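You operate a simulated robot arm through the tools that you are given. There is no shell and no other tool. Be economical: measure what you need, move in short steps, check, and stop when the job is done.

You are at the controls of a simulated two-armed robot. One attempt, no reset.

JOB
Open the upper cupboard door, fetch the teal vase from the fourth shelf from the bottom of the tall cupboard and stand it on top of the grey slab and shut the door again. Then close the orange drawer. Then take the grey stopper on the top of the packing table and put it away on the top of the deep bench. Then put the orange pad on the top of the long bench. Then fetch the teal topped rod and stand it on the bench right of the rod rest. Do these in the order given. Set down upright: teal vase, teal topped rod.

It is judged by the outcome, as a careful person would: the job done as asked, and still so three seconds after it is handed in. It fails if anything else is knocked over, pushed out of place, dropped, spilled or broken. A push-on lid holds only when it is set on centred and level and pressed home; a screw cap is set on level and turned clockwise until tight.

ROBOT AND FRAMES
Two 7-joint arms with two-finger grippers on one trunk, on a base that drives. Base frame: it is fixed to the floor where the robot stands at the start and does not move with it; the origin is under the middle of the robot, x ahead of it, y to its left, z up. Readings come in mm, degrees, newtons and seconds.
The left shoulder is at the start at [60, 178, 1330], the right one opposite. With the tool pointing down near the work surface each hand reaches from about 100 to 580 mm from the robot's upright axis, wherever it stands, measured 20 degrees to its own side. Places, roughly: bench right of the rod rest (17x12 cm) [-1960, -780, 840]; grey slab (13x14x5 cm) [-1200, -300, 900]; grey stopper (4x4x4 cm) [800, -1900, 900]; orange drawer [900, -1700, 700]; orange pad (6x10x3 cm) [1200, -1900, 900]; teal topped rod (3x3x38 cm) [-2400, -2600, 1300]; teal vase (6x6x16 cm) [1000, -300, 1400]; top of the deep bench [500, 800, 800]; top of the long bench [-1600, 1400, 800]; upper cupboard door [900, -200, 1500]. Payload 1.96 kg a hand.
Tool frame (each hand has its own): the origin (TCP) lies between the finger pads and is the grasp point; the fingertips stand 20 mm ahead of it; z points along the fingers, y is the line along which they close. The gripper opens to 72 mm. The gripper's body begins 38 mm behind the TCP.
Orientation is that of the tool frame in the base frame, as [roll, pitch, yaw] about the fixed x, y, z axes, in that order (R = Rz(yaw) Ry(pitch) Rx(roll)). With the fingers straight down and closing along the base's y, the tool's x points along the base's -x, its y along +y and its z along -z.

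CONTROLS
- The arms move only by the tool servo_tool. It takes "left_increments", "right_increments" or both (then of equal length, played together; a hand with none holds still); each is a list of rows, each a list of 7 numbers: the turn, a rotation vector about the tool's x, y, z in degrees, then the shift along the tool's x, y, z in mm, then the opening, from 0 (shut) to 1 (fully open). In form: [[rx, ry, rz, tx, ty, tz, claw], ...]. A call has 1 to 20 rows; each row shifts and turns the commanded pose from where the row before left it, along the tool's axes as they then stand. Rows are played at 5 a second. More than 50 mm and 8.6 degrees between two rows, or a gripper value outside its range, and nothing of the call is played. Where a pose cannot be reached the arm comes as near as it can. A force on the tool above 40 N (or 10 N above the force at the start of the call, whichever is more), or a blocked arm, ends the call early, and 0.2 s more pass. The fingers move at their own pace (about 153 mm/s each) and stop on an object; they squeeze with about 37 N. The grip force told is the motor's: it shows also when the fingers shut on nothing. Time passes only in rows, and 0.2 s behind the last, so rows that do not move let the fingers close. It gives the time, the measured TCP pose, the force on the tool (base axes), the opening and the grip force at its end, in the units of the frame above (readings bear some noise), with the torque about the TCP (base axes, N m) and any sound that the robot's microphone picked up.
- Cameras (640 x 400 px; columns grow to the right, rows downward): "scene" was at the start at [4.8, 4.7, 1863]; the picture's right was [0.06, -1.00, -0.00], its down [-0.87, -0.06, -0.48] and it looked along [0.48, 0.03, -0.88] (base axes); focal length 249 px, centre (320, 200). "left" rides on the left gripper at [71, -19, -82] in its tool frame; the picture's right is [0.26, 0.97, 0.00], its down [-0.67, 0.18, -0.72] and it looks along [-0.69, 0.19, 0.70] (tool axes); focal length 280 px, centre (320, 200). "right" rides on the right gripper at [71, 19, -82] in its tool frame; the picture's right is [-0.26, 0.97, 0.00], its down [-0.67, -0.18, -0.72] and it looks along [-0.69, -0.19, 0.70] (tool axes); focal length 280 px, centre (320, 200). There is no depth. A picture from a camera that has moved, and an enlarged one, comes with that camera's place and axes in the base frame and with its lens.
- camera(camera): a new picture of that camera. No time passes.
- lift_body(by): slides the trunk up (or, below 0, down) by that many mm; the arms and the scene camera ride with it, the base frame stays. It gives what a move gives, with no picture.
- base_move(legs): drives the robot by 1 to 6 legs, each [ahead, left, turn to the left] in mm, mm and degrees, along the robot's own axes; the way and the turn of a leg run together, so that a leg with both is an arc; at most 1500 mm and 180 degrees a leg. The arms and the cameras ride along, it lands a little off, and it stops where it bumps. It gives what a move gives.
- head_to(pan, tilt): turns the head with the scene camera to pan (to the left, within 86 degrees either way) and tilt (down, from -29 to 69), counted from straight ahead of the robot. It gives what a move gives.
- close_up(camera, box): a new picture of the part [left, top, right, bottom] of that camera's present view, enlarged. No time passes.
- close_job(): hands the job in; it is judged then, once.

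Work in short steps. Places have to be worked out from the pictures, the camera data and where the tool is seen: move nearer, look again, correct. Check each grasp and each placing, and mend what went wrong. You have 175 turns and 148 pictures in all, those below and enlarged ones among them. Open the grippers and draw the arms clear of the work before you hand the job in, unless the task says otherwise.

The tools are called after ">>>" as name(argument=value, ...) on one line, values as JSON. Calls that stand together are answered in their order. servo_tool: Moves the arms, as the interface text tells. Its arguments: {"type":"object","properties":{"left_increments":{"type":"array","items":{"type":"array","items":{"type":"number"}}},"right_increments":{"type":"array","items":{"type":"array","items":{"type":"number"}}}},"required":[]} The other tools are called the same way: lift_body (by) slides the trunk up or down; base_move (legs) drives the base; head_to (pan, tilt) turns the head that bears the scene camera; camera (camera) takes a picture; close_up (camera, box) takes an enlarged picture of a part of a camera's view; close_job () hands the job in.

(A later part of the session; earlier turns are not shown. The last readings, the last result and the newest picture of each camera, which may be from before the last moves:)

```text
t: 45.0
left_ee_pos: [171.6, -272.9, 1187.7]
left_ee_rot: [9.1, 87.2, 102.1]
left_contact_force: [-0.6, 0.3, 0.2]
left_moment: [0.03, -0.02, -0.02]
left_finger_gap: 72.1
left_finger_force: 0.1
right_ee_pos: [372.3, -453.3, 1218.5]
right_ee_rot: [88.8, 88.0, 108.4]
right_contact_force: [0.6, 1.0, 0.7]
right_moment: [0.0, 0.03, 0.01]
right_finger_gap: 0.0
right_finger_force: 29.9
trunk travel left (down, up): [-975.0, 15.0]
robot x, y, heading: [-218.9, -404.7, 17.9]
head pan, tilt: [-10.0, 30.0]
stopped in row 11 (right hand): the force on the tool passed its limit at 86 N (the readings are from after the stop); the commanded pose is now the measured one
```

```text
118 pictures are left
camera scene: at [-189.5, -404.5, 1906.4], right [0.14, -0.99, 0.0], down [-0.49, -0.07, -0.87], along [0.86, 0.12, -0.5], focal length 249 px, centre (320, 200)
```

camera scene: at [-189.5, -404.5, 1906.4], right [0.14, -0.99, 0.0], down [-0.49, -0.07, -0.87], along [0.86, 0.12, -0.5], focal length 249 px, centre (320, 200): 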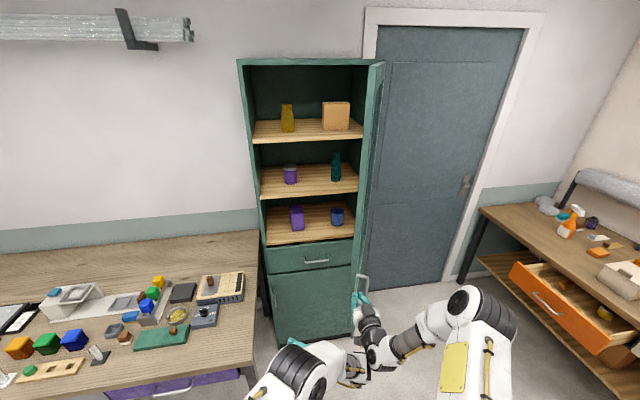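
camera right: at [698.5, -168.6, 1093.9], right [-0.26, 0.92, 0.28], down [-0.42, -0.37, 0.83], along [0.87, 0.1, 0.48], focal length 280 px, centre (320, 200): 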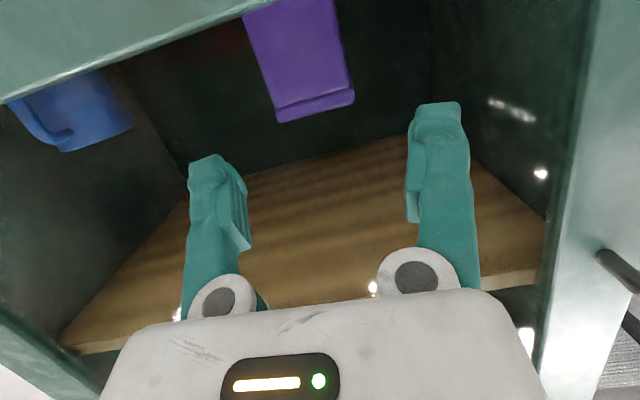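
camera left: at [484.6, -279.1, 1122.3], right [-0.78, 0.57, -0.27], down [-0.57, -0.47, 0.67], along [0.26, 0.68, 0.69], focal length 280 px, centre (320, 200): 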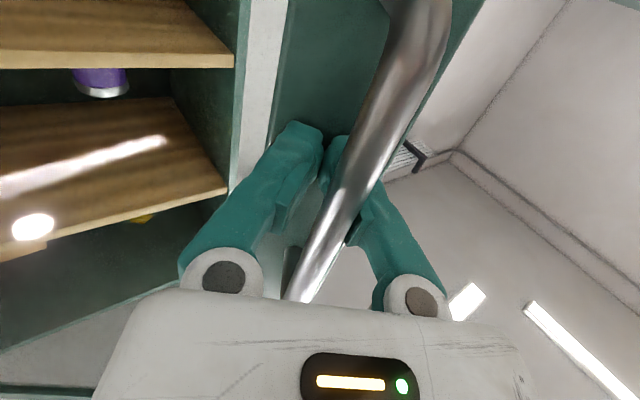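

The right hand met something. I check with close views before moving on.

>>> close_up(camera="scene", box=[240, 250, 480, 400])

>>> camera(camera="right")

```text
2.67 times, centred on (360, 325) of scene
camera zoom: at [-189.5, -404.5, 1906.4], right [0.14, -0.99, 0.0], down [-0.49, -0.07, -0.87], along [0.86, 0.12, -0.5], focal length 665 px, centre (213, -133)
```

zoom: 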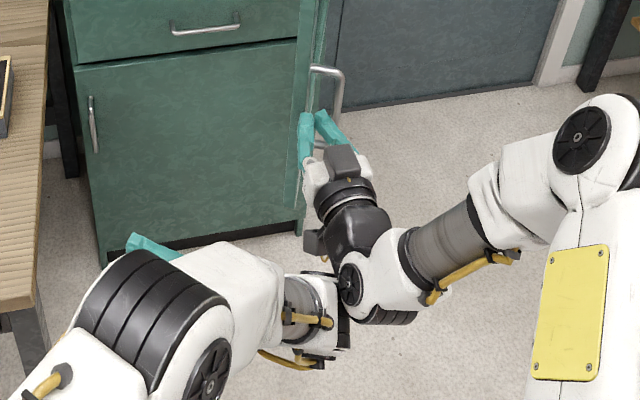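

```text
116 pictures are left
camera right: at [288.4, -460.9, 1148.1], right [-0.32, 0.9, 0.3], down [-0.6, -0.44, 0.67], along [0.73, 0.03, 0.68], focal length 280 px, centre (320, 200)
```

right: 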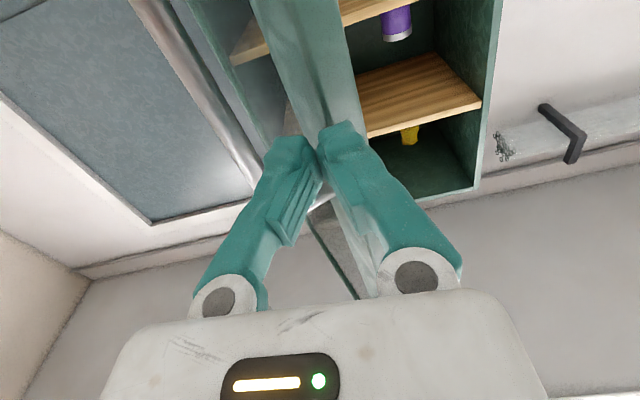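

The right fingertips rest on the door's edge and the wrists touch. I move the left hand away leftward and ease the right hand back.

>>> servo_tool(left_increments=[[0, 0, 0, 0, 0, 30, 1], [0, 0, 0, 0, 0, 30, 1], [0, 0, 0, 0, 0, 30, 1], [0, 0, 0, 0, 0, 30, 1], [8, 0, 0, 0, 0, 20, 1], [8, 0, 0, 0, 0, 20, 1], [8, 0, 0, 0, 0, 20, 1], [8, 0, 0, 0, 0, 0, 1], [8, 0, 0, 0, 0, 0, 1], [8, 0, 0, 0, 0, 0, 1]], right_increments=[[0, 0, 0, 0, 0, -10, 0], [0, 0, 0, 0, 0, -10, 0], [0, 0, 0, 0, 0, -10, 0], [0, 0, 0, 0, 0, -10, 0], [0, 0, 0, 0, 0, 0, 0], [0, 0, 0, 0, 0, 0, 0], [0, 0, 0, 0, 0, 0, 0], [0, 0, 0, 0, 0, 0, 0], [0, 0, 0, 0, 0, 0, 0], [0, 0, 0, 0, 0, 0, 0]])

>>> camera(camera="scene")

```text
t: 47.2
left_ee_pos: [173.5, -95.4, 1196.1]
left_ee_rot: [59.2, 87.1, 104.1]
left_contact_force: [0.3, 0.8, -0.2]
left_moment: [0.01, -0.01, 0.01]
left_finger_gap: 72.1
left_finger_force: 0.1
right_ee_pos: [336.6, -468.5, 1216.7]
right_ee_rot: [91.1, 87.8, 110.8]
right_contact_force: [0.2, -0.9, -0.7]
right_moment: [-0.04, -0.02, 0.01]
right_finger_gap: 0.0
right_finger_force: 30.1
trunk travel left (down, up): [-975.0, 15.0]
robot x, y, heading: [-218.0, -401.1, 18.1]
head pan, tilt: [-10.0, 30.0]
```

```text
115 pictures are left
camera scene: at [-185.7, -406.0, 1906.3], right [0.14, -0.99, 0.0], down [-0.49, -0.07, -0.87], along [0.86, 0.12, -0.5], focal length 249 px, centre (320, 200)
```

scene: 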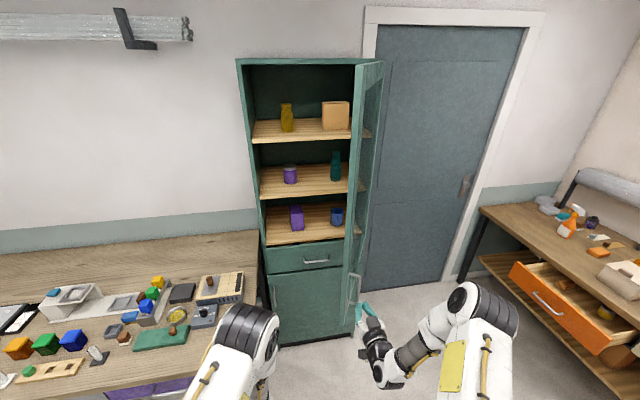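

The left is clear. Now the right hand goes left past the door tip, then forward inside it.

>>> servo_tool(right_increments=[[0, 0, 0, 0, 35, 0, 0], [0, 0, 0, 0, 35, 0, 0], [0, 0, 0, 0, 35, 0, 0], [0, 0, 0, 0, 35, 0, 0], [0, 0, 0, 0, 0, 45, 0], [0, 0, 0, 0, 0, 45, 0], [0, 0, 0, 0, 0, 45, 0], [0, 0, 0, 0, 0, 45, 0], [0, 0, 0, 0, 0, 45, 0]])

>>> camera(camera="scene")

```text
t: 49.2
left_ee_pos: [173.2, -95.0, 1196.0]
left_ee_rot: [60.1, 87.2, 104.9]
left_contact_force: [-0.1, 0.3, -0.4]
left_moment: [-0.02, -0.02, -0.01]
left_finger_gap: 72.2
left_finger_force: 0.1
right_ee_pos: [502.9, -261.0, 1219.6]
right_ee_rot: [93.7, 87.7, 113.2]
right_contact_force: [-0.1, 0.2, -0.7]
right_moment: [-0.01, -0.02, -0.01]
right_finger_gap: 0.1
right_finger_force: 29.4
trunk travel left (down, up): [-975.0, 15.0]
robot x, y, heading: [-216.3, -402.6, 18.1]
head pan, tilt: [-10.0, 30.0]
```

```text
114 pictures are left
camera scene: at [-183.7, -406.0, 1906.3], right [0.14, -0.99, 0.0], down [-0.5, -0.07, -0.87], along [0.86, 0.12, -0.5], focal length 249 px, centre (320, 200)
```

scene: 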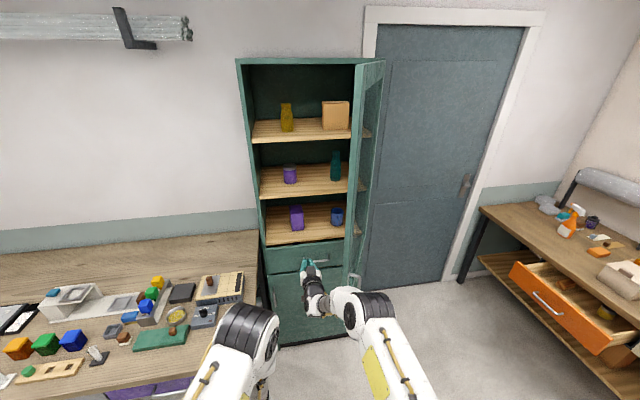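

The right hand is inside the door tip. I drive right so that the arm sweeps the door wider.

>>> base_move(legs=[[0, -200, 0]])

>>> camera(camera="scene")

```text
t: 50.8
left_ee_pos: [235.4, -285.8, 1195.8]
left_ee_rot: [58.9, 87.3, 103.9]
left_contact_force: [0.0, 0.0, -0.3]
left_moment: [0.0, -0.01, 0.0]
left_finger_gap: 71.9
left_finger_force: 0.1
right_ee_pos: [563.1, -450.9, 1221.1]
right_ee_rot: [91.6, 87.8, 111.3]
right_contact_force: [0.4, -0.4, -0.9]
right_moment: [0.01, -0.01, -0.02]
right_finger_gap: 0.0
right_finger_force: 28.8
trunk travel left (down, up): [-975.0, 15.0]
robot x, y, heading: [-154.3, -593.1, 18.3]
head pan, tilt: [-10.0, 30.0]
```

```text
113 pictures are left
camera scene: at [-123.1, -595.6, 1906.3], right [0.14, -0.99, 0.0], down [-0.49, -0.07, -0.87], along [0.86, 0.12, -0.5], focal length 249 px, centre (320, 200)
```

scene: 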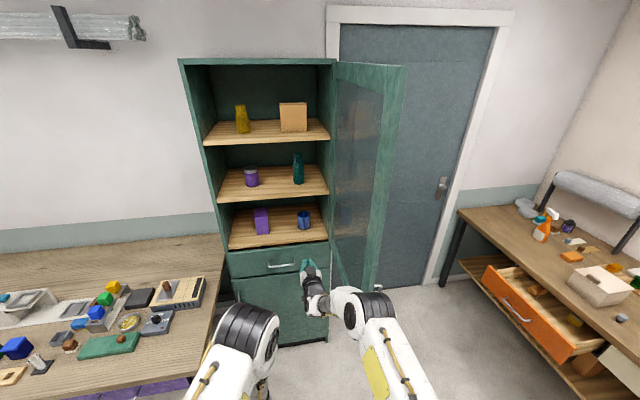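

The door is swinging nicely. I sweep a bit further.

>>> base_move(legs=[[0, -130, 0]])

>>> camera(camera="scene")

```text
t: 52.1
left_ee_pos: [276.4, -412.9, 1195.7]
left_ee_rot: [58.8, 87.2, 103.7]
left_contact_force: [-0.3, 0.3, 0.6]
left_moment: [0.0, -0.02, 0.0]
left_finger_gap: 72.0
left_finger_force: 0.0
right_ee_pos: [605.0, -578.6, 1221.4]
right_ee_rot: [91.2, 87.9, 110.9]
right_contact_force: [-0.4, 0.8, 0.1]
right_moment: [0.01, -0.03, -0.02]
right_finger_gap: 0.0
right_finger_force: 29.6
trunk travel left (down, up): [-975.0, 15.0]
robot x, y, heading: [-113.0, -717.8, 18.1]
head pan, tilt: [-10.0, 30.0]
```

```text
112 pictures are left
camera scene: at [-82.1, -722.5, 1906.3], right [0.14, -0.99, 0.0], down [-0.49, -0.07, -0.87], along [0.86, 0.12, -0.5], focal length 249 px, centre (320, 200)
```

scene: 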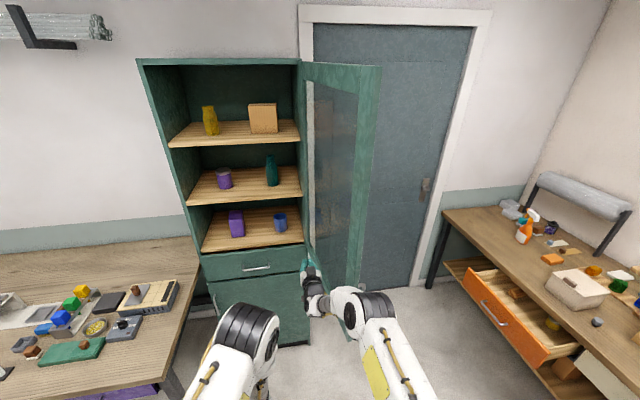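

The door is now past 90°. I estimate the vase at about (1045, -309), base z ≈ 1308. I drive left clear of the door, raise the right hand and try rolling it so its camera rides on top.

>>> base_move(legs=[[0, 150, 0]])

>>> servo_tool(right_increments=[[0, 0, 0, -40, 0, 0, 1], [0, 0, 0, -40, 0, 0, 1], [0, 0, 0, -40, 0, 0, 1], [0, 0, 0, -40, 0, 0, 1], [0, 0, 8.5, -10, 0, 0, 1], [0, 0, 8.5, 0, 0, 0, 1], [0, 0, 8.5, 0, 0, 0, 1], [0, 0, 8.5, 0, 0, 0, 1], [0, 0, 8.5, 0, 0, 0, 1], [0, 0, 8.5, 0, 0, 0, 1], [0, 0, 8.5, 0, 0, 0, 1], [0, 0, 8.5, 0, 0, 0, 1], [0, 0, 8.5, 0, 0, 0, 1], [0, 0, 8.5, 0, 0, 0, 1], [0, 0, 8.5, 0, 0, 0, 1]])

```text
t: 53.5
left_ee_pos: [232.2, -274.4, 1197.7]
left_ee_rot: [59.0, 87.1, 104.1]
left_contact_force: [0.1, 0.2, -0.2]
left_moment: [0.0, -0.01, 0.0]
left_finger_gap: 71.6
left_finger_force: 0.1
right_ee_pos: [560.5, -439.2, 1220.5]
right_ee_rot: [90.9, 87.6, 110.5]
right_contact_force: [-0.3, -0.8, 0.4]
right_moment: [0.01, -0.03, 0.02]
right_finger_gap: 0.0
right_finger_force: 29.3
trunk travel left (down, up): [-975.0, 15.0]
robot x, y, heading: [-161.8, -578.0, 18.1]
head pan, tilt: [-10.0, 30.0]
```

```text
t: 56.7
left_ee_pos: [231.5, -270.9, 1196.6]
left_ee_rot: [59.0, 87.2, 103.8]
left_contact_force: [-0.3, 0.7, 0.0]
left_moment: [0.0, 0.0, 0.01]
left_finger_gap: 72.0
left_finger_force: 0.1
right_ee_pos: [561.6, -444.2, 1390.3]
right_ee_rot: [90.0, -5.9, 109.7]
right_contact_force: [-0.3, 0.8, -0.1]
right_moment: [-0.03, 0.03, 0.02]
right_finger_gap: 71.8
right_finger_force: 0.0
trunk travel left (down, up): [-975.0, 15.0]
robot x, y, heading: [-161.3, -581.7, 18.1]
head pan, tilt: [-10.0, 30.0]
```

The roll works so far, so I continue to 180°.

>>> servo_tool(right_increments=[[0, 0, 7.85, 0, 0, 0, 1], [0, 0, 7.85, 0, 0, 0, 1], [0, 0, 7.85, 0, 0, 0, 1], [0, 0, 7.85, 0, 0, 0, 1], [0, 0, 7.85, 0, 0, 0, 1], [0, 0, 7.85, 0, 0, 0, 1], [0, 0, 7.85, 0, 0, 0, 1], [0, 0, 7.85, 0, 0, 0, 1], [0, 0, 7.85, 0, 0, 0, 1], [0, 0, 7.85, 0, 0, 0, 1], [0, 0, 7.85, 0, 0, 0, 1]])

>>> camera(camera="right")

```text
t: 59.1
left_ee_pos: [230.4, -271.8, 1194.9]
left_ee_rot: [59.0, 87.2, 103.8]
left_contact_force: [-0.3, 0.4, -0.1]
left_moment: [0.0, 0.02, 0.03]
left_finger_gap: 71.9
left_finger_force: 0.0
right_ee_pos: [561.3, -444.9, 1390.8]
right_ee_rot: [-91.0, -87.7, -69.4]
right_contact_force: [0.7, -0.2, 0.8]
right_moment: [0.0, 0.01, 0.0]
right_finger_gap: 72.3
right_finger_force: 0.0
trunk travel left (down, up): [-975.0, 15.0]
robot x, y, heading: [-156.9, -577.8, 18.1]
head pan, tilt: [-10.0, 30.0]
```

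```text
111 pictures are left
camera right: at [491.7, -492.4, 1460.1], right [0.32, -0.9, -0.3], down [-0.74, -0.04, -0.67], along [0.58, 0.44, -0.68], focal length 280 px, centre (320, 200)
```

right: 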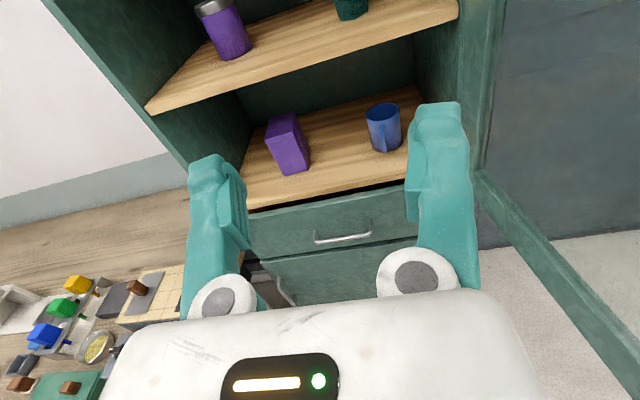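

The camera now rides on top and the vase's foot is at the upper edge of the view. I drive ahead 280 mm for a closer look.

>>> base_move(legs=[[270, 0, 0]])

>>> camera(camera="right")

>>> camera(camera="scene")

```text
t: 61.0
left_ee_pos: [487.0, -188.3, 1197.4]
left_ee_rot: [57.3, 87.2, 102.2]
left_contact_force: [-0.1, 0.1, 0.6]
left_moment: [0.04, -0.01, 0.06]
left_finger_gap: 72.0
left_finger_force: 0.0
right_ee_pos: [816.9, -361.2, 1391.2]
right_ee_rot: [-88.7, -87.9, -71.5]
right_contact_force: [0.3, -0.3, 0.8]
right_moment: [-0.03, 0.0, 0.0]
right_finger_gap: 71.8
right_finger_force: 0.0
trunk travel left (down, up): [-975.0, 15.0]
robot x, y, heading: [95.9, -493.6, 17.8]
head pan, tilt: [-10.0, 30.0]
```

```text
110 pictures are left
camera right: at [747.2, -408.5, 1461.2], right [0.32, -0.9, -0.3], down [-0.74, -0.05, -0.67], along [0.59, 0.44, -0.68], focal length 280 px, centre (320, 200)
```

right: 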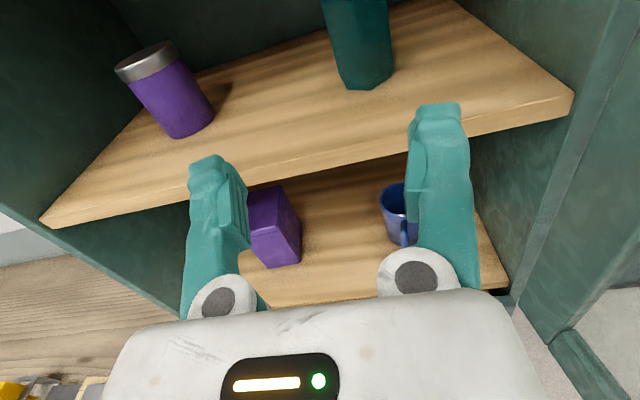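

```text
109 pictures are left
camera scene: at [127.4, -499.3, 1906.3], right [0.14, -0.99, 0.0], down [-0.49, -0.07, -0.87], along [0.86, 0.12, -0.5], focal length 249 px, centre (320, 200)
```

scene: 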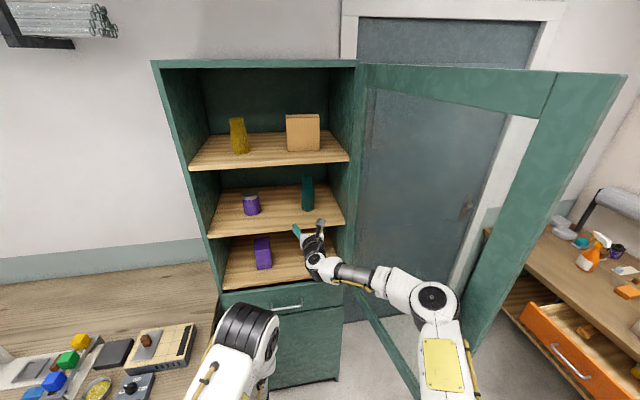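

I triangulate the vase's foot at about (1040, -312, 1328). I enlarge it to see the shape.

>>> close_up(camera="scene", box=[280, 160, 344, 240])

```text
5.00 times, centred on (312, 200) of scene
camera zoom: at [127.4, -499.3, 1906.3], right [0.14, -0.99, 0.0], down [-0.49, -0.07, -0.87], along [0.86, 0.12, -0.5], focal length 1247 px, centre (360, 200)
```

zoom: 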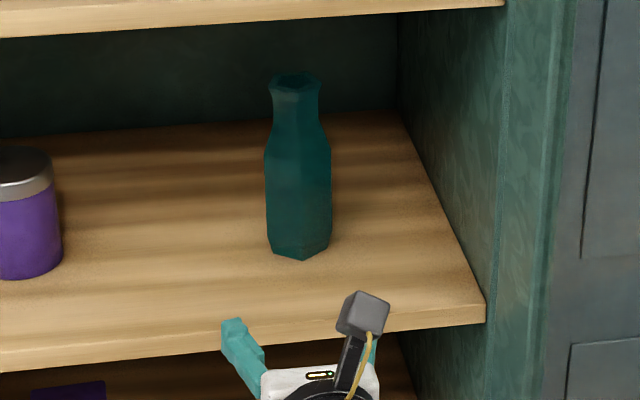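

The neck is narrower (about 46 mm), so I'll grip there. I raise the hand 70 mm, shift it right 22 mm and drive in part way.

>>> servo_tool(right_increments=[[0, 0, 0, 35, 11, 0, 1], [0, 0, 0, 35, 11, 0, 1]])

>>> base_move(legs=[[120, 0, 0]])

>>> camera(camera="right")

>>> close_up(camera="scene", box=[220, 130, 380, 230])

```text
t: 61.6
left_ee_pos: [487.7, -188.1, 1197.4]
left_ee_rot: [57.5, 87.2, 102.5]
left_contact_force: [-0.9, -0.1, -0.4]
left_moment: [0.03, 0.02, -0.02]
left_finger_gap: 72.1
left_finger_force: 0.1
right_ee_pos: [827.5, -382.2, 1459.2]
right_ee_rot: [-89.5, -87.8, -70.8]
right_contact_force: [0.2, 0.7, -0.6]
right_moment: [0.02, 0.02, -0.01]
right_finger_gap: 71.9
right_finger_force: 0.1
trunk travel left (down, up): [-975.0, 15.0]
robot x, y, heading: [97.1, -488.4, 18.2]
head pan, tilt: [-10.0, 30.0]
```

```text
t: 62.8
left_ee_pos: [599.9, -149.7, 1197.4]
left_ee_rot: [57.0, 87.2, 102.1]
left_contact_force: [-0.3, -0.2, -0.4]
left_moment: [0.02, -0.02, -0.01]
left_finger_gap: 72.0
left_finger_force: 0.1
right_ee_pos: [941.1, -343.6, 1459.9]
right_ee_rot: [-88.1, -87.9, -72.3]
right_contact_force: [-0.4, -0.8, -0.2]
right_moment: [0.05, 0.04, -0.01]
right_finger_gap: 72.0
right_finger_force: 0.1
trunk travel left (down, up): [-975.0, 15.0]
robot x, y, heading: [211.1, -454.4, 18.3]
head pan, tilt: [-10.0, 30.0]
```

```text
107 pictures are left
camera right: at [871.6, -391.5, 1529.4], right [0.32, -0.9, -0.3], down [-0.74, -0.05, -0.67], along [0.59, 0.44, -0.68], focal length 280 px, centre (320, 200)
```

right: 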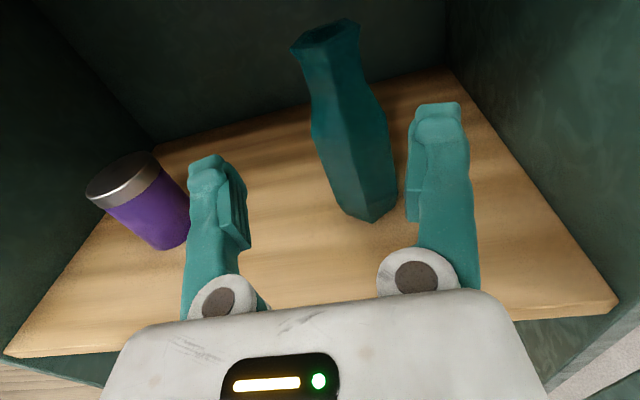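

```text
4.00 times, centred on (300, 180) of scene
camera zoom: at [241.8, -461.9, 1906.4], right [0.14, -0.99, 0.0], down [-0.49, -0.07, -0.87], along [0.86, 0.12, -0.5], focal length 997 px, centre (400, 280)
```

zoom: 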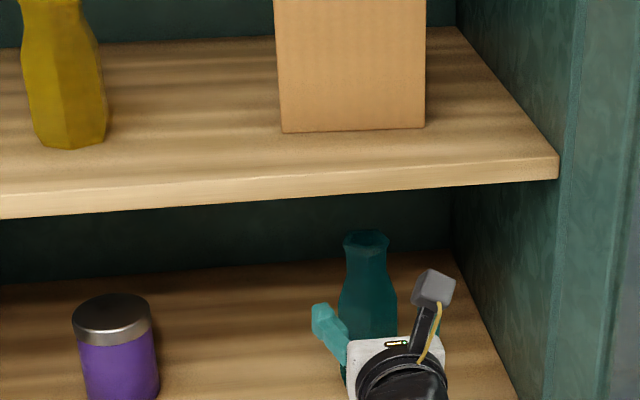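

The axis stands at (1040, -316), with the top at 1483. I shift 5 mm right and drive the last 98 mm in two steps.

>>> servo_tool(right_increments=[[0, 0, 0, 0, 5, 0, 1]])

>>> base_move(legs=[[65, 0, 0]])

>>> camera(camera="right")

```text
t: 63.2
left_ee_pos: [602.0, -149.5, 1197.0]
left_ee_rot: [57.9, 87.1, 102.8]
left_contact_force: [1.0, -0.6, -0.5]
left_moment: [0.02, 0.0, -0.01]
left_finger_gap: 72.0
left_finger_force: 0.1
right_ee_pos: [945.0, -349.3, 1459.7]
right_ee_rot: [-88.5, -87.9, -71.7]
right_contact_force: [-0.2, -0.1, 0.3]
right_moment: [0.02, -0.02, -0.03]
right_finger_gap: 72.2
right_finger_force: 0.0
trunk travel left (down, up): [-975.0, 15.0]
robot x, y, heading: [211.9, -456.0, 18.2]
head pan, tilt: [-10.0, 30.0]
```

```text
t: 64.2
left_ee_pos: [659.3, -131.5, 1199.7]
left_ee_rot: [53.2, 87.1, 98.2]
left_contact_force: [0.1, 0.5, 0.3]
left_moment: [-0.02, -0.01, -0.02]
left_finger_gap: 71.8
left_finger_force: 0.1
right_ee_pos: [1001.4, -328.3, 1463.6]
right_ee_rot: [-81.9, -87.9, -78.4]
right_contact_force: [-0.3, 0.2, -0.2]
right_moment: [0.01, 0.07, -0.02]
right_finger_gap: 71.8
right_finger_force: 0.0
trunk travel left (down, up): [-975.0, 15.0]
robot x, y, heading: [274.6, -434.4, 18.1]
head pan, tilt: [-10.0, 30.0]
```

```text
105 pictures are left
camera right: at [931.2, -377.5, 1532.0], right [0.32, -0.9, -0.3], down [-0.74, -0.05, -0.67], along [0.59, 0.44, -0.68], focal length 280 px, centre (320, 200)
```

right: 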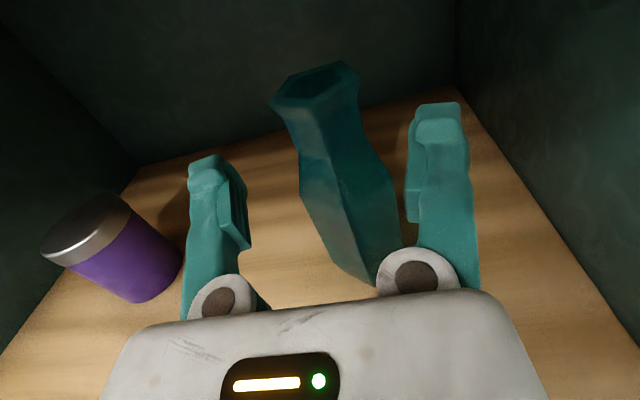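

The rim is centred between the fingers. I advance the last 38 mm with the arm and close.

>>> servo_tool(right_increments=[[0, 0, 0, 0, 0, 19, 1], [0, 0, 0, 0, 0, 19, 1], [0, 0, 0, 0, 0, 0, 1], [0, 0, 0, 0, 0, 0, 0], [0, 0, 0, 0, 0, 0, 0], [0, 0, 0, 0, 0, 0, 0]])

>>> camera(camera="right")

```text
t: 65.6
left_ee_pos: [666.1, -128.1, 1195.7]
left_ee_rot: [59.7, 87.3, 104.7]
left_contact_force: [-0.2, 0.0, 0.3]
left_moment: [-0.02, -0.05, 0.02]
left_finger_gap: 72.0
left_finger_force: 0.0
right_ee_pos: [1042.8, -315.1, 1458.6]
right_ee_rot: [-90.8, -87.9, -69.4]
right_contact_force: [-0.1, 0.5, 0.4]
right_moment: [-0.01, -0.04, 0.01]
right_finger_gap: 38.5
right_finger_force: 37.4
trunk travel left (down, up): [-975.0, 15.0]
robot x, y, heading: [279.5, -439.5, 18.1]
head pan, tilt: [-10.0, 30.0]
```

```text
104 pictures are left
camera right: at [974.5, -362.4, 1528.5], right [0.32, -0.9, -0.3], down [-0.74, -0.05, -0.67], along [0.58, 0.44, -0.68], focal length 280 px, centre (320, 200)
```

right: 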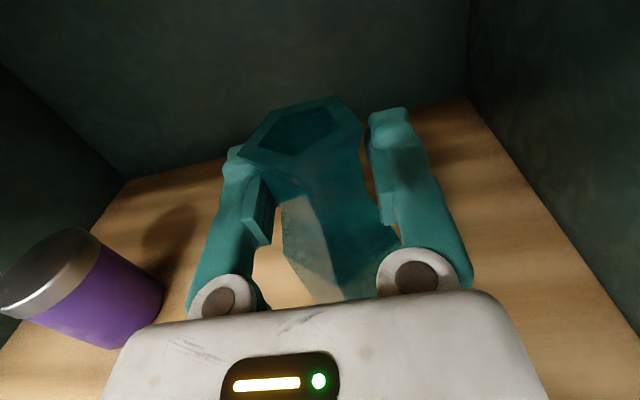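

The neck is gripped at 38.5 mm. I lift 25 mm and back out.

>>> servo_tool(right_increments=[[0, 0, 0, 12, 0, 0, 0], [0, 0, 0, 13, 0, 0, 0]])

>>> base_move(legs=[[-350, 0, 0]])

>>> camera(camera="scene")

```text
t: 66.2
left_ee_pos: [665.6, -129.6, 1195.8]
left_ee_rot: [60.0, 87.1, 105.0]
left_contact_force: [-0.4, 0.1, 0.6]
left_moment: [-0.02, -0.04, 0.0]
left_finger_gap: 71.9
left_finger_force: 0.1
right_ee_pos: [1045.2, -316.2, 1480.7]
right_ee_rot: [-97.2, -87.7, -62.9]
right_contact_force: [-10.0, -1.9, -23.3]
right_moment: [1.21, -2.59, -0.46]
right_finger_gap: 38.7
right_finger_force: 36.6
trunk travel left (down, up): [-975.0, 15.0]
robot x, y, heading: [273.9, -430.2, 18.2]
head pan, tilt: [-10.0, 30.0]
```

```text
t: 68.5
left_ee_pos: [333.5, -236.8, 1195.4]
left_ee_rot: [61.8, 87.2, 107.2]
left_contact_force: [-0.2, -0.3, 0.6]
left_moment: [-0.03, 0.03, 0.02]
left_finger_gap: 71.9
left_finger_force: 0.1
right_ee_pos: [714.2, -420.0, 1481.8]
right_ee_rot: [-94.1, -87.9, -65.9]
right_contact_force: [1.0, 0.3, -3.0]
right_moment: [0.01, 0.0, 0.0]
right_finger_gap: 38.5
right_finger_force: 37.1
trunk travel left (down, up): [-975.0, 15.0]
robot x, y, heading: [-58.8, -544.2, 18.5]
head pan, tilt: [-10.0, 30.0]
```

```text
103 pictures are left
camera scene: at [-21.4, -549.4, 1906.2], right [0.15, -0.99, 0.0], down [-0.5, -0.07, -0.86], along [0.86, 0.13, -0.5], focal length 249 px, centre (320, 200)
```

scene: 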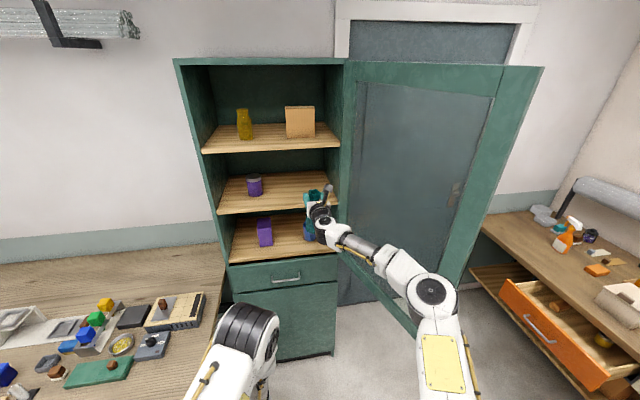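

The vase is held. I draw the arm in, back off to clear the door and turn left to look behind.

>>> servo_tool(right_increments=[[0, 0, 0, 0, 0, -40, 0], [0, 0, 0, 0, 0, -40, 0], [0, 0, 0, 0, 0, -40, 0], [0, 0, 0, 0, 0, -40, 0], [0, 0, 0, 0, 0, -40, 0]])

>>> base_move(legs=[[-150, 0, 0], [0, 0, 90]])

>>> head_to(pan=45, tilt=30)

>>> camera(camera="scene")

```text
t: 69.7
left_ee_pos: [330.5, -238.1, 1197.4]
left_ee_rot: [58.6, 87.1, 103.9]
left_contact_force: [-0.2, -0.5, -0.2]
left_moment: [-0.02, -0.01, 0.02]
left_finger_gap: 72.1
left_finger_force: 0.1
right_ee_pos: [522.7, -491.1, 1484.8]
right_ee_rot: [-89.5, -87.9, -70.4]
right_contact_force: [-0.1, -0.1, -3.1]
right_moment: [-0.01, 0.0, -0.03]
right_finger_gap: 38.6
right_finger_force: 36.6
trunk travel left (down, up): [-975.0, 15.0]
robot x, y, heading: [-57.5, -543.3, 18.5]
head pan, tilt: [-10.0, 30.0]
```

```text
t: 74.9
left_ee_pos: [-502.8, -201.1, 1196.6]
left_ee_rot: [59.7, 87.2, -165.6]
left_contact_force: [-0.3, -0.1, 0.2]
left_moment: [0.02, 0.03, -0.01]
left_finger_gap: 72.0
left_finger_force: 0.1
right_ee_pos: [-248.3, -9.7, 1483.6]
right_ee_rot: [-91.2, -87.9, 20.8]
right_contact_force: [-0.2, 0.3, -2.9]
right_moment: [0.02, -0.03, 0.0]
right_finger_gap: 38.5
right_finger_force: 36.7
trunk travel left (down, up): [-975.0, 15.0]
robot x, y, heading: [-200.6, -594.4, 108.0]
head pan, tilt: [-10.0, 30.0]
```

```text
t: 76.1
left_ee_pos: [-503.3, -201.0, 1195.9]
left_ee_rot: [59.7, 87.2, -165.5]
left_contact_force: [-0.2, -0.7, 0.9]
left_moment: [0.02, 0.02, -0.02]
left_finger_gap: 72.1
left_finger_force: 0.0
right_ee_pos: [-248.1, -10.1, 1483.6]
right_ee_rot: [-91.5, -87.9, 21.1]
right_contact_force: [0.1, 1.3, -1.8]
right_moment: [-0.02, -0.01, 0.0]
right_finger_gap: 38.3
right_finger_force: 36.8
trunk travel left (down, up): [-975.0, 15.0]
robot x, y, heading: [-195.5, -592.4, 108.0]
head pan, tilt: [45.0, 30.0]
```

```text
102 pictures are left
camera scene: at [-260.4, -607.1, 1906.3], right [0.45, 0.89, 0.0], down [0.45, -0.23, -0.87], along [-0.77, 0.39, -0.5], focal length 249 px, centre (320, 200)
```

scene: 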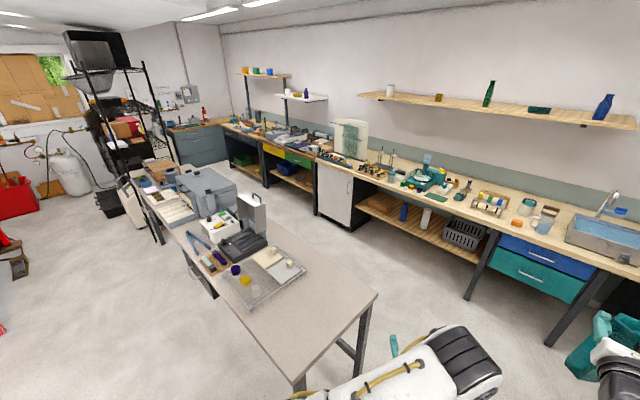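

An island table stands behind, and the slab should be on its near end. I enlarge that part.

>>> close_up(camera="scene", box=[140, 170, 380, 320])

```text
2.67 times, centred on (260, 245) of scene
camera zoom: at [-260.4, -607.1, 1906.3], right [0.45, 0.89, 0.0], down [0.45, -0.23, -0.87], along [-0.77, 0.39, -0.5], focal length 665 px, centre (480, 80)
```

zoom: 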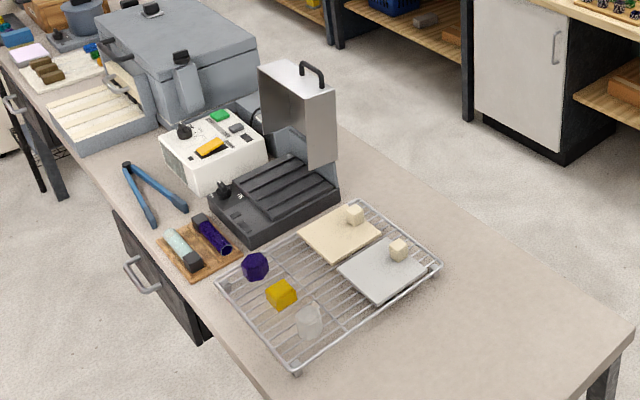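

The grey slab, with a small cube on one corner, lies on the wire rack about (-1204, -343), and the island's end faces me. I turn to face it and line up.

>>> base_move(legs=[[0, 0, 90], [0, -420, 0]])

>>> head_to(pan=0, tilt=45)

>>> camera(camera="scene")

```text
t: 82.6
left_ee_pos: [-720.7, -497.8, 1196.4]
left_ee_rot: [59.6, 87.2, -75.2]
left_contact_force: [-0.1, 0.4, 0.4]
left_moment: [0.02, 0.01, -0.01]
left_finger_gap: 72.0
left_finger_force: 0.0
right_ee_pos: [-912.5, -245.0, 1482.7]
right_ee_rot: [-91.4, -88.0, 111.5]
right_contact_force: [-0.1, -0.6, -2.2]
right_moment: [0.02, 0.01, -0.05]
right_finger_gap: 38.3
right_finger_force: 37.6
trunk travel left (down, up): [-975.0, 15.0]
robot x, y, heading: [-332.4, -189.3, -161.8]
head pan, tilt: [45.0, 30.0]
```

```text
t: 83.7
left_ee_pos: [-721.9, -497.6, 1196.9]
left_ee_rot: [59.6, 87.2, -75.2]
left_contact_force: [-0.3, 0.9, -0.1]
left_moment: [-0.02, 0.01, 0.01]
left_finger_gap: 72.0
left_finger_force: 0.1
right_ee_pos: [-914.0, -243.6, 1482.1]
right_ee_rot: [-91.5, -87.8, 111.6]
right_contact_force: [0.8, -1.0, -2.9]
right_moment: [0.04, -0.04, 0.0]
right_finger_gap: 38.6
right_finger_force: 37.2
trunk travel left (down, up): [-975.0, 15.0]
robot x, y, heading: [-328.0, -191.6, -161.6]
head pan, tilt: [0.0, 45.0]
```

```text
100 pictures are left
camera scene: at [-353.5, -196.4, 1883.7], right [-0.32, 0.95, 0.0], down [0.67, 0.22, -0.71], along [-0.67, -0.22, -0.71], focal length 249 px, centre (320, 200)
```

scene: 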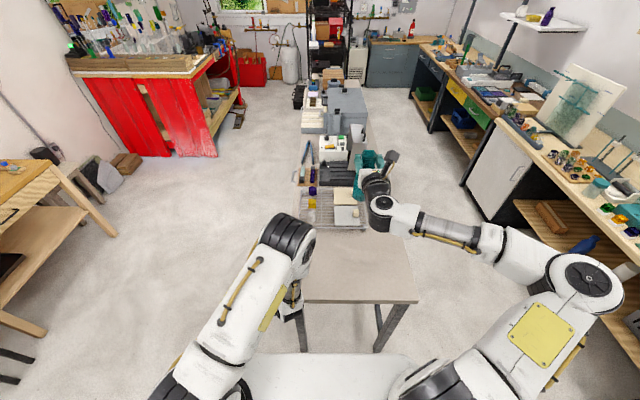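

>>> close_up(camera="scene", box=[290, 170, 390, 232])

>>> camera(camera="right")

```text
6.40 times, centred on (340, 201) of scene
camera zoom: at [-353.5, -196.4, 1883.7], right [-0.32, 0.95, 0.0], down [0.67, 0.22, -0.71], along [-0.67, -0.22, -0.71], focal length 1596 px, centre (192, 194)
```

zoom: 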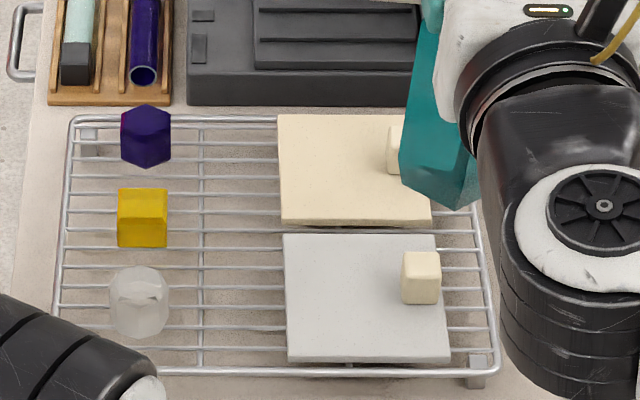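

```text
98 pictures are left
camera right: at [-844.3, -196.4, 1552.6], right [-0.33, 0.9, -0.3], down [0.74, 0.05, -0.67], along [-0.58, -0.44, -0.68], focal length 280 px, centre (320, 200)
```

right: 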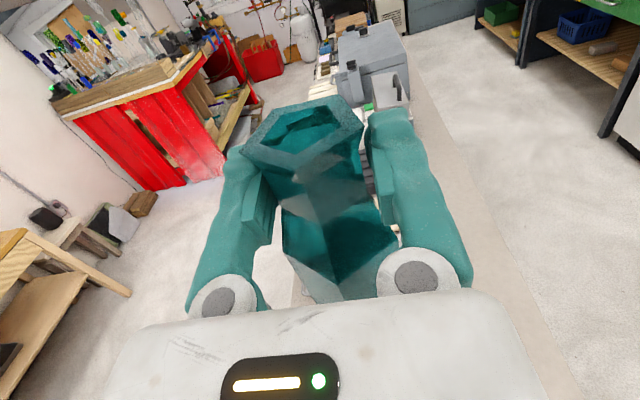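

I place the slab's top at z ≈ 870 and will aim at (-1230, -350), left of its little cube. I raise the left hand, then lower the trunk and extend the right arm.

>>> servo_tool(left_increments=[[0, 0, 0, -45, 0, 0, 1], [0, 0, 0, -45, 0, 0, 1], [0, 0, 0, -45, 0, 0, 1], [0, 0, 0, -45, 0, 0, 1], [0, 0, 0, -45, 0, 0, 1]])

>>> lift_body(by=-300)

>>> servo_tool(right_increments=[[0, 0, 0, 0, 0, 40, 0], [0, 0, 0, 0, 0, 40, 0], [0, 0, 0, 0, 0, 40, 0], [0, 0, 0, 0, 0, 40, 0]])

>>> camera(camera="scene")

```text
t: 84.9
left_ee_pos: [-720.9, -488.3, 1420.1]
left_ee_rot: [59.4, 87.1, -75.6]
left_contact_force: [-0.1, 0.9, 0.2]
left_moment: [0.02, 0.01, -0.03]
left_finger_gap: 72.0
left_finger_force: 0.0
right_ee_pos: [-911.8, -245.0, 1484.1]
right_ee_rot: [-89.3, -88.0, 109.3]
right_contact_force: [0.6, 0.4, -2.5]
right_moment: [0.01, -0.01, -0.02]
right_finger_gap: 38.6
right_finger_force: 36.8
trunk travel left (down, up): [-975.0, 15.0]
robot x, y, heading: [-332.1, -186.4, -161.8]
head pan, tilt: [0.0, 45.0]
```

```text
t: 87.9
left_ee_pos: [-722.2, -487.3, 1119.4]
left_ee_rot: [59.7, 87.2, -75.3]
left_contact_force: [0.0, -0.3, 0.4]
left_moment: [-0.03, -0.02, 0.01]
left_finger_gap: 72.2
left_finger_force: 0.0
right_ee_pos: [-913.7, -245.1, 1182.6]
right_ee_rot: [-91.5, -87.8, 111.5]
right_contact_force: [-0.6, 0.4, -3.3]
right_moment: [0.02, 0.0, -0.01]
right_finger_gap: 38.7
right_finger_force: 37.2
trunk travel left (down, up): [-675.0, 315.0]
robot x, y, heading: [-333.4, -190.1, -161.7]
head pan, tilt: [0.0, 45.0]
```

```text
t: 88.9
left_ee_pos: [-723.8, -488.2, 1119.8]
left_ee_rot: [61.2, 87.1, -73.7]
left_contact_force: [0.8, 0.2, -0.3]
left_moment: [-0.01, 0.01, -0.01]
left_finger_gap: 71.9
left_finger_force: 0.0
right_ee_pos: [-1064.9, -300.4, 1182.0]
right_ee_rot: [-93.7, -87.9, 113.9]
right_contact_force: [0.1, 0.0, -2.8]
right_moment: [0.06, -0.03, 0.02]
right_finger_gap: 38.7
right_finger_force: 37.6
trunk travel left (down, up): [-675.0, 315.0]
robot x, y, heading: [-333.5, -189.6, -161.7]
head pan, tilt: [0.0, 45.0]
```

```text
97 pictures are left
camera scene: at [-355.1, -196.9, 1583.6], right [-0.32, 0.95, 0.0], down [0.67, 0.22, -0.71], along [-0.67, -0.22, -0.71], focal length 249 px, centre (320, 200)
```

scene: 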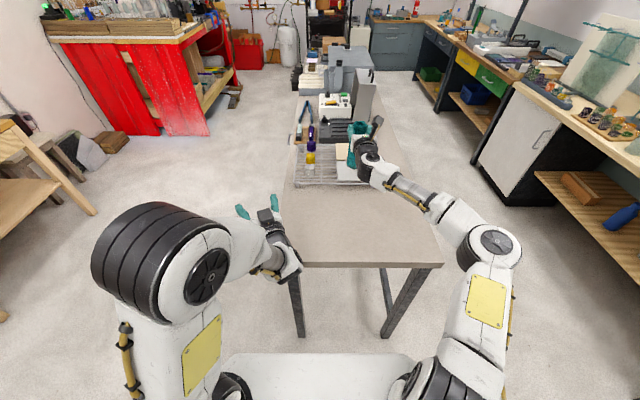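

I take an enlarged view from this lower height to get the slab's height more exactly.

>>> close_up(camera="scene", box=[280, 120, 400, 195])

```text
5.33 times, centred on (340, 158) of scene
camera zoom: at [-355.1, -196.9, 1583.6], right [-0.32, 0.95, 0.0], down [0.67, 0.22, -0.71], along [-0.67, -0.22, -0.71], focal length 1330 px, centre (213, 427)
```

zoom: 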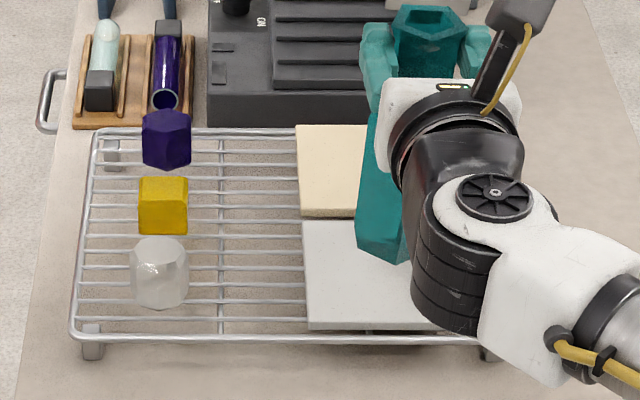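

The two heights give the slab's top at z ≈ 901. The target for the vase's axis is (-1215, -356) with TCP z ≈ 1033. I drive ahead 155 mm.

>>> base_move(legs=[[155, 0, 0]])

>>> camera(camera="right")

```text
t: 90.3
left_ee_pos: [-869.6, -535.6, 1119.4]
left_ee_rot: [60.1, 87.2, -74.8]
left_contact_force: [0.6, 0.0, -0.6]
left_moment: [0.0, -0.02, 0.02]
left_finger_gap: 72.1
left_finger_force: 0.0
right_ee_pos: [-1211.8, -346.7, 1184.2]
right_ee_rot: [-91.8, -87.9, 111.8]
right_contact_force: [0.0, 0.0, -2.7]
right_moment: [0.02, -0.01, 0.0]
right_finger_gap: 38.4
right_finger_force: 36.8
trunk travel left (down, up): [-675.0, 315.0]
robot x, y, heading: [-476.2, -236.4, -161.8]
head pan, tilt: [0.0, 45.0]
```

```text
95 pictures are left
camera right: at [-1140.8, -298.2, 1253.1], right [-0.33, 0.9, -0.3], down [0.74, 0.05, -0.67], along [-0.58, -0.44, -0.68], focal length 280 px, centre (320, 200)
```

right: 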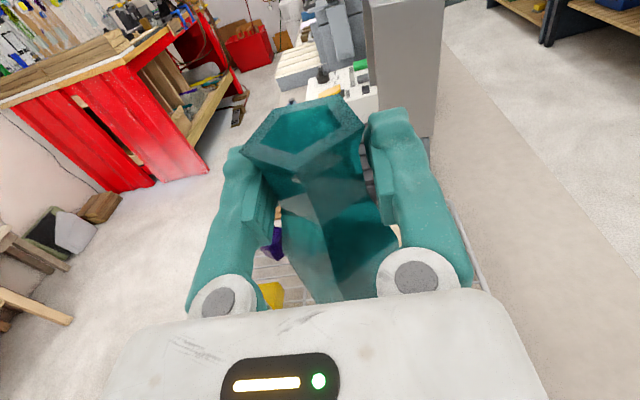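

I shift 8 mm left and lower 120 mm, then check the pose and view.

>>> servo_tool(right_increments=[[0, 0, 0, -40, -4, 3, 0], [0, 0, 0, -40, -4, 2, 0], [0, 0, 0, -40, 0, 0, 0]])

>>> close_up(camera="scene", box=[280, 120, 420, 220])

```text
t: 91.1
left_ee_pos: [-870.4, -535.5, 1120.1]
left_ee_rot: [60.1, 87.2, -74.8]
left_contact_force: [-0.2, -0.6, -0.6]
left_moment: [0.03, 0.05, 0.02]
left_finger_gap: 71.9
left_finger_force: 0.2
right_ee_pos: [-1209.4, -360.0, 1059.7]
right_ee_rot: [-91.6, -87.9, 111.5]
right_contact_force: [-0.2, 0.8, -2.9]
right_moment: [0.0, 0.02, 0.01]
right_finger_gap: 38.5
right_finger_force: 37.1
trunk travel left (down, up): [-675.0, 315.0]
robot x, y, heading: [-480.3, -237.7, -161.6]
head pan, tilt: [0.0, 45.0]
```

```text
4.00 times, centred on (350, 170) of scene
camera zoom: at [-500.4, -244.0, 1583.7], right [-0.31, 0.95, 0.0], down [0.67, 0.22, -0.71], along [-0.67, -0.22, -0.71], focal length 997 px, centre (200, 320)
```

zoom: 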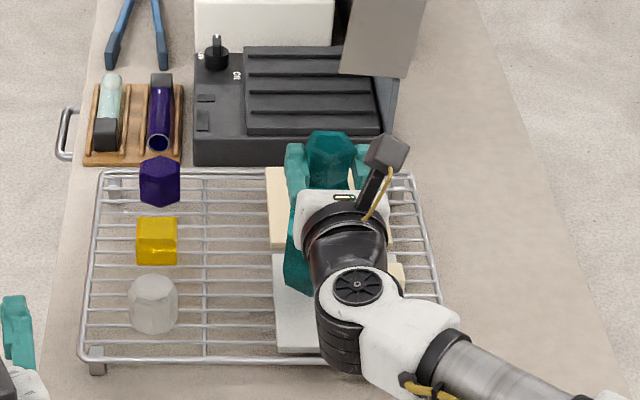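

The foot is over the slab with the cube clear to its right. I shift 4 mm right and lower gently to contact.

>>> servo_tool(right_increments=[[0, 0, 0, -10, 4, 0, 0], [0, 0, 0, -8, 0, 0, 0], [0, 0, 0, -4, 0, 0, 0], [0, 0, 0, -3, 0, 0, 0]])

```text
t: 92.1
left_ee_pos: [-870.0, -537.4, 1118.7]
left_ee_rot: [59.8, 87.2, -75.1]
left_contact_force: [-0.1, 0.4, 0.0]
left_moment: [0.0, 0.02, 0.01]
left_finger_gap: 72.1
left_finger_force: 0.1
right_ee_pos: [-1210.6, -357.4, 1037.9]
right_ee_rot: [-91.5, -87.9, 111.5]
right_contact_force: [0.4, -0.1, -2.5]
right_moment: [0.02, 0.0, 0.0]
right_finger_gap: 38.4
right_finger_force: 36.8
trunk travel left (down, up): [-675.0, 315.0]
robot x, y, heading: [-477.7, -236.1, -161.6]
head pan, tilt: [0.0, 45.0]
```

No contact yet, so I continue down in 2 mm steps.

>>> servo_tool(right_increments=[[0, 0, 0, -2, 0, 0, 0], [0, 0, 0, -2, 0, 0, 0], [0, 0, 0, -2, 0, 0, 0]])

>>> close_up(camera="scene", box=[310, 150, 390, 210])

```text
t: 92.9
left_ee_pos: [-867.6, -536.1, 1121.1]
left_ee_rot: [58.9, 87.2, -76.2]
left_contact_force: [0.3, 0.0, 0.2]
left_moment: [-0.02, 0.0, -0.04]
left_finger_gap: 72.3
left_finger_force: 0.1
right_ee_pos: [-1211.4, -357.5, 1034.9]
right_ee_rot: [-87.0, -87.9, 106.7]
right_contact_force: [-2.0, -0.2, 6.0]
right_moment: [0.23, 0.41, 0.05]
right_finger_gap: 38.7
right_finger_force: 37.1
trunk travel left (down, up): [-675.0, 315.0]
robot x, y, heading: [-477.5, -238.3, -161.9]
head pan, tilt: [0.0, 45.0]
```

```text
6.67 times, centred on (350, 180) of scene
camera zoom: at [-498.7, -243.9, 1583.9], right [-0.31, 0.95, 0.0], down [0.67, 0.22, -0.71], along [-0.67, -0.22, -0.71], focal length 1662 px, centre (120, 333)
```

zoom: 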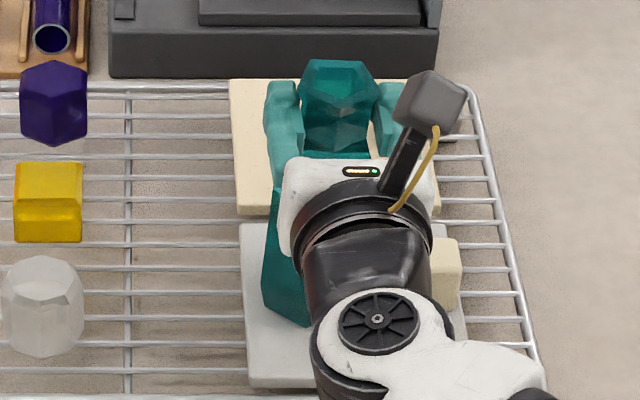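

The foot rests on the slab (about 8 N). I open the fingers and draw straight back.

>>> servo_tool(right_increments=[[0, 0, 0, 0, 0, 0, 0.75], [0, 0, 0, 0, 0, 0, 1], [0, 0, 0, 0, 0, 0, 1], [0, 0, 0, 0, 0, -20, 1], [0, 0, 0, 0, 0, -30, 1], [0, 0, 0, 0, 0, -30, 1], [0, 0, 0, 0, 0, -30, 1]])

>>> camera(camera="right")

>>> close_up(camera="scene", box=[280, 120, 420, 220])

```text
t: 94.5
left_ee_pos: [-868.7, -535.9, 1120.4]
left_ee_rot: [58.6, 87.1, -76.3]
left_contact_force: [0.2, 0.2, -0.4]
left_moment: [-0.03, 0.0, 0.02]
left_finger_gap: 71.9
left_finger_force: 0.1
right_ee_pos: [-1104.2, -319.8, 1035.4]
right_ee_rot: [-89.8, -87.9, 109.8]
right_contact_force: [0.6, -0.1, 0.4]
right_moment: [0.04, 0.01, -0.01]
right_finger_gap: 72.0
right_finger_force: 0.1
trunk travel left (down, up): [-675.0, 315.0]
robot x, y, heading: [-478.5, -235.9, -161.8]
head pan, tilt: [0.0, 45.0]
```

```text
92 pictures are left
camera right: at [-1034.8, -269.8, 1104.2], right [-0.33, 0.9, -0.3], down [0.74, 0.05, -0.67], along [-0.58, -0.44, -0.68], focal length 280 px, centre (320, 200)
```

right: 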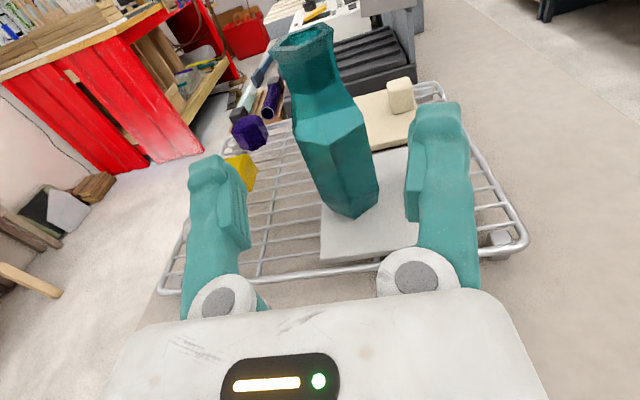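

```text
4.00 times, centred on (350, 170) of scene
camera zoom: at [-498.6, -243.4, 1583.7], right [-0.31, 0.95, 0.0], down [0.67, 0.22, -0.71], along [-0.67, -0.22, -0.71], focal length 997 px, centre (200, 320)
```

zoom: 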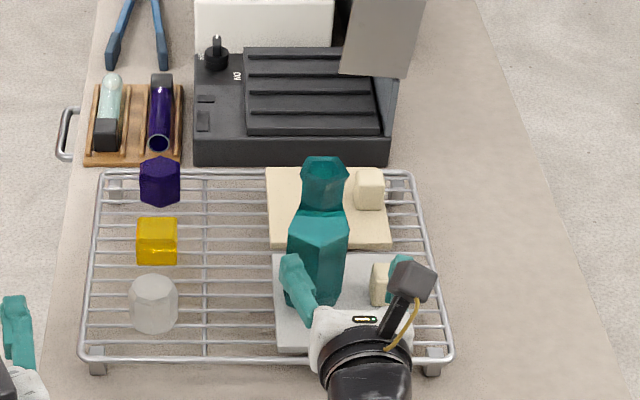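

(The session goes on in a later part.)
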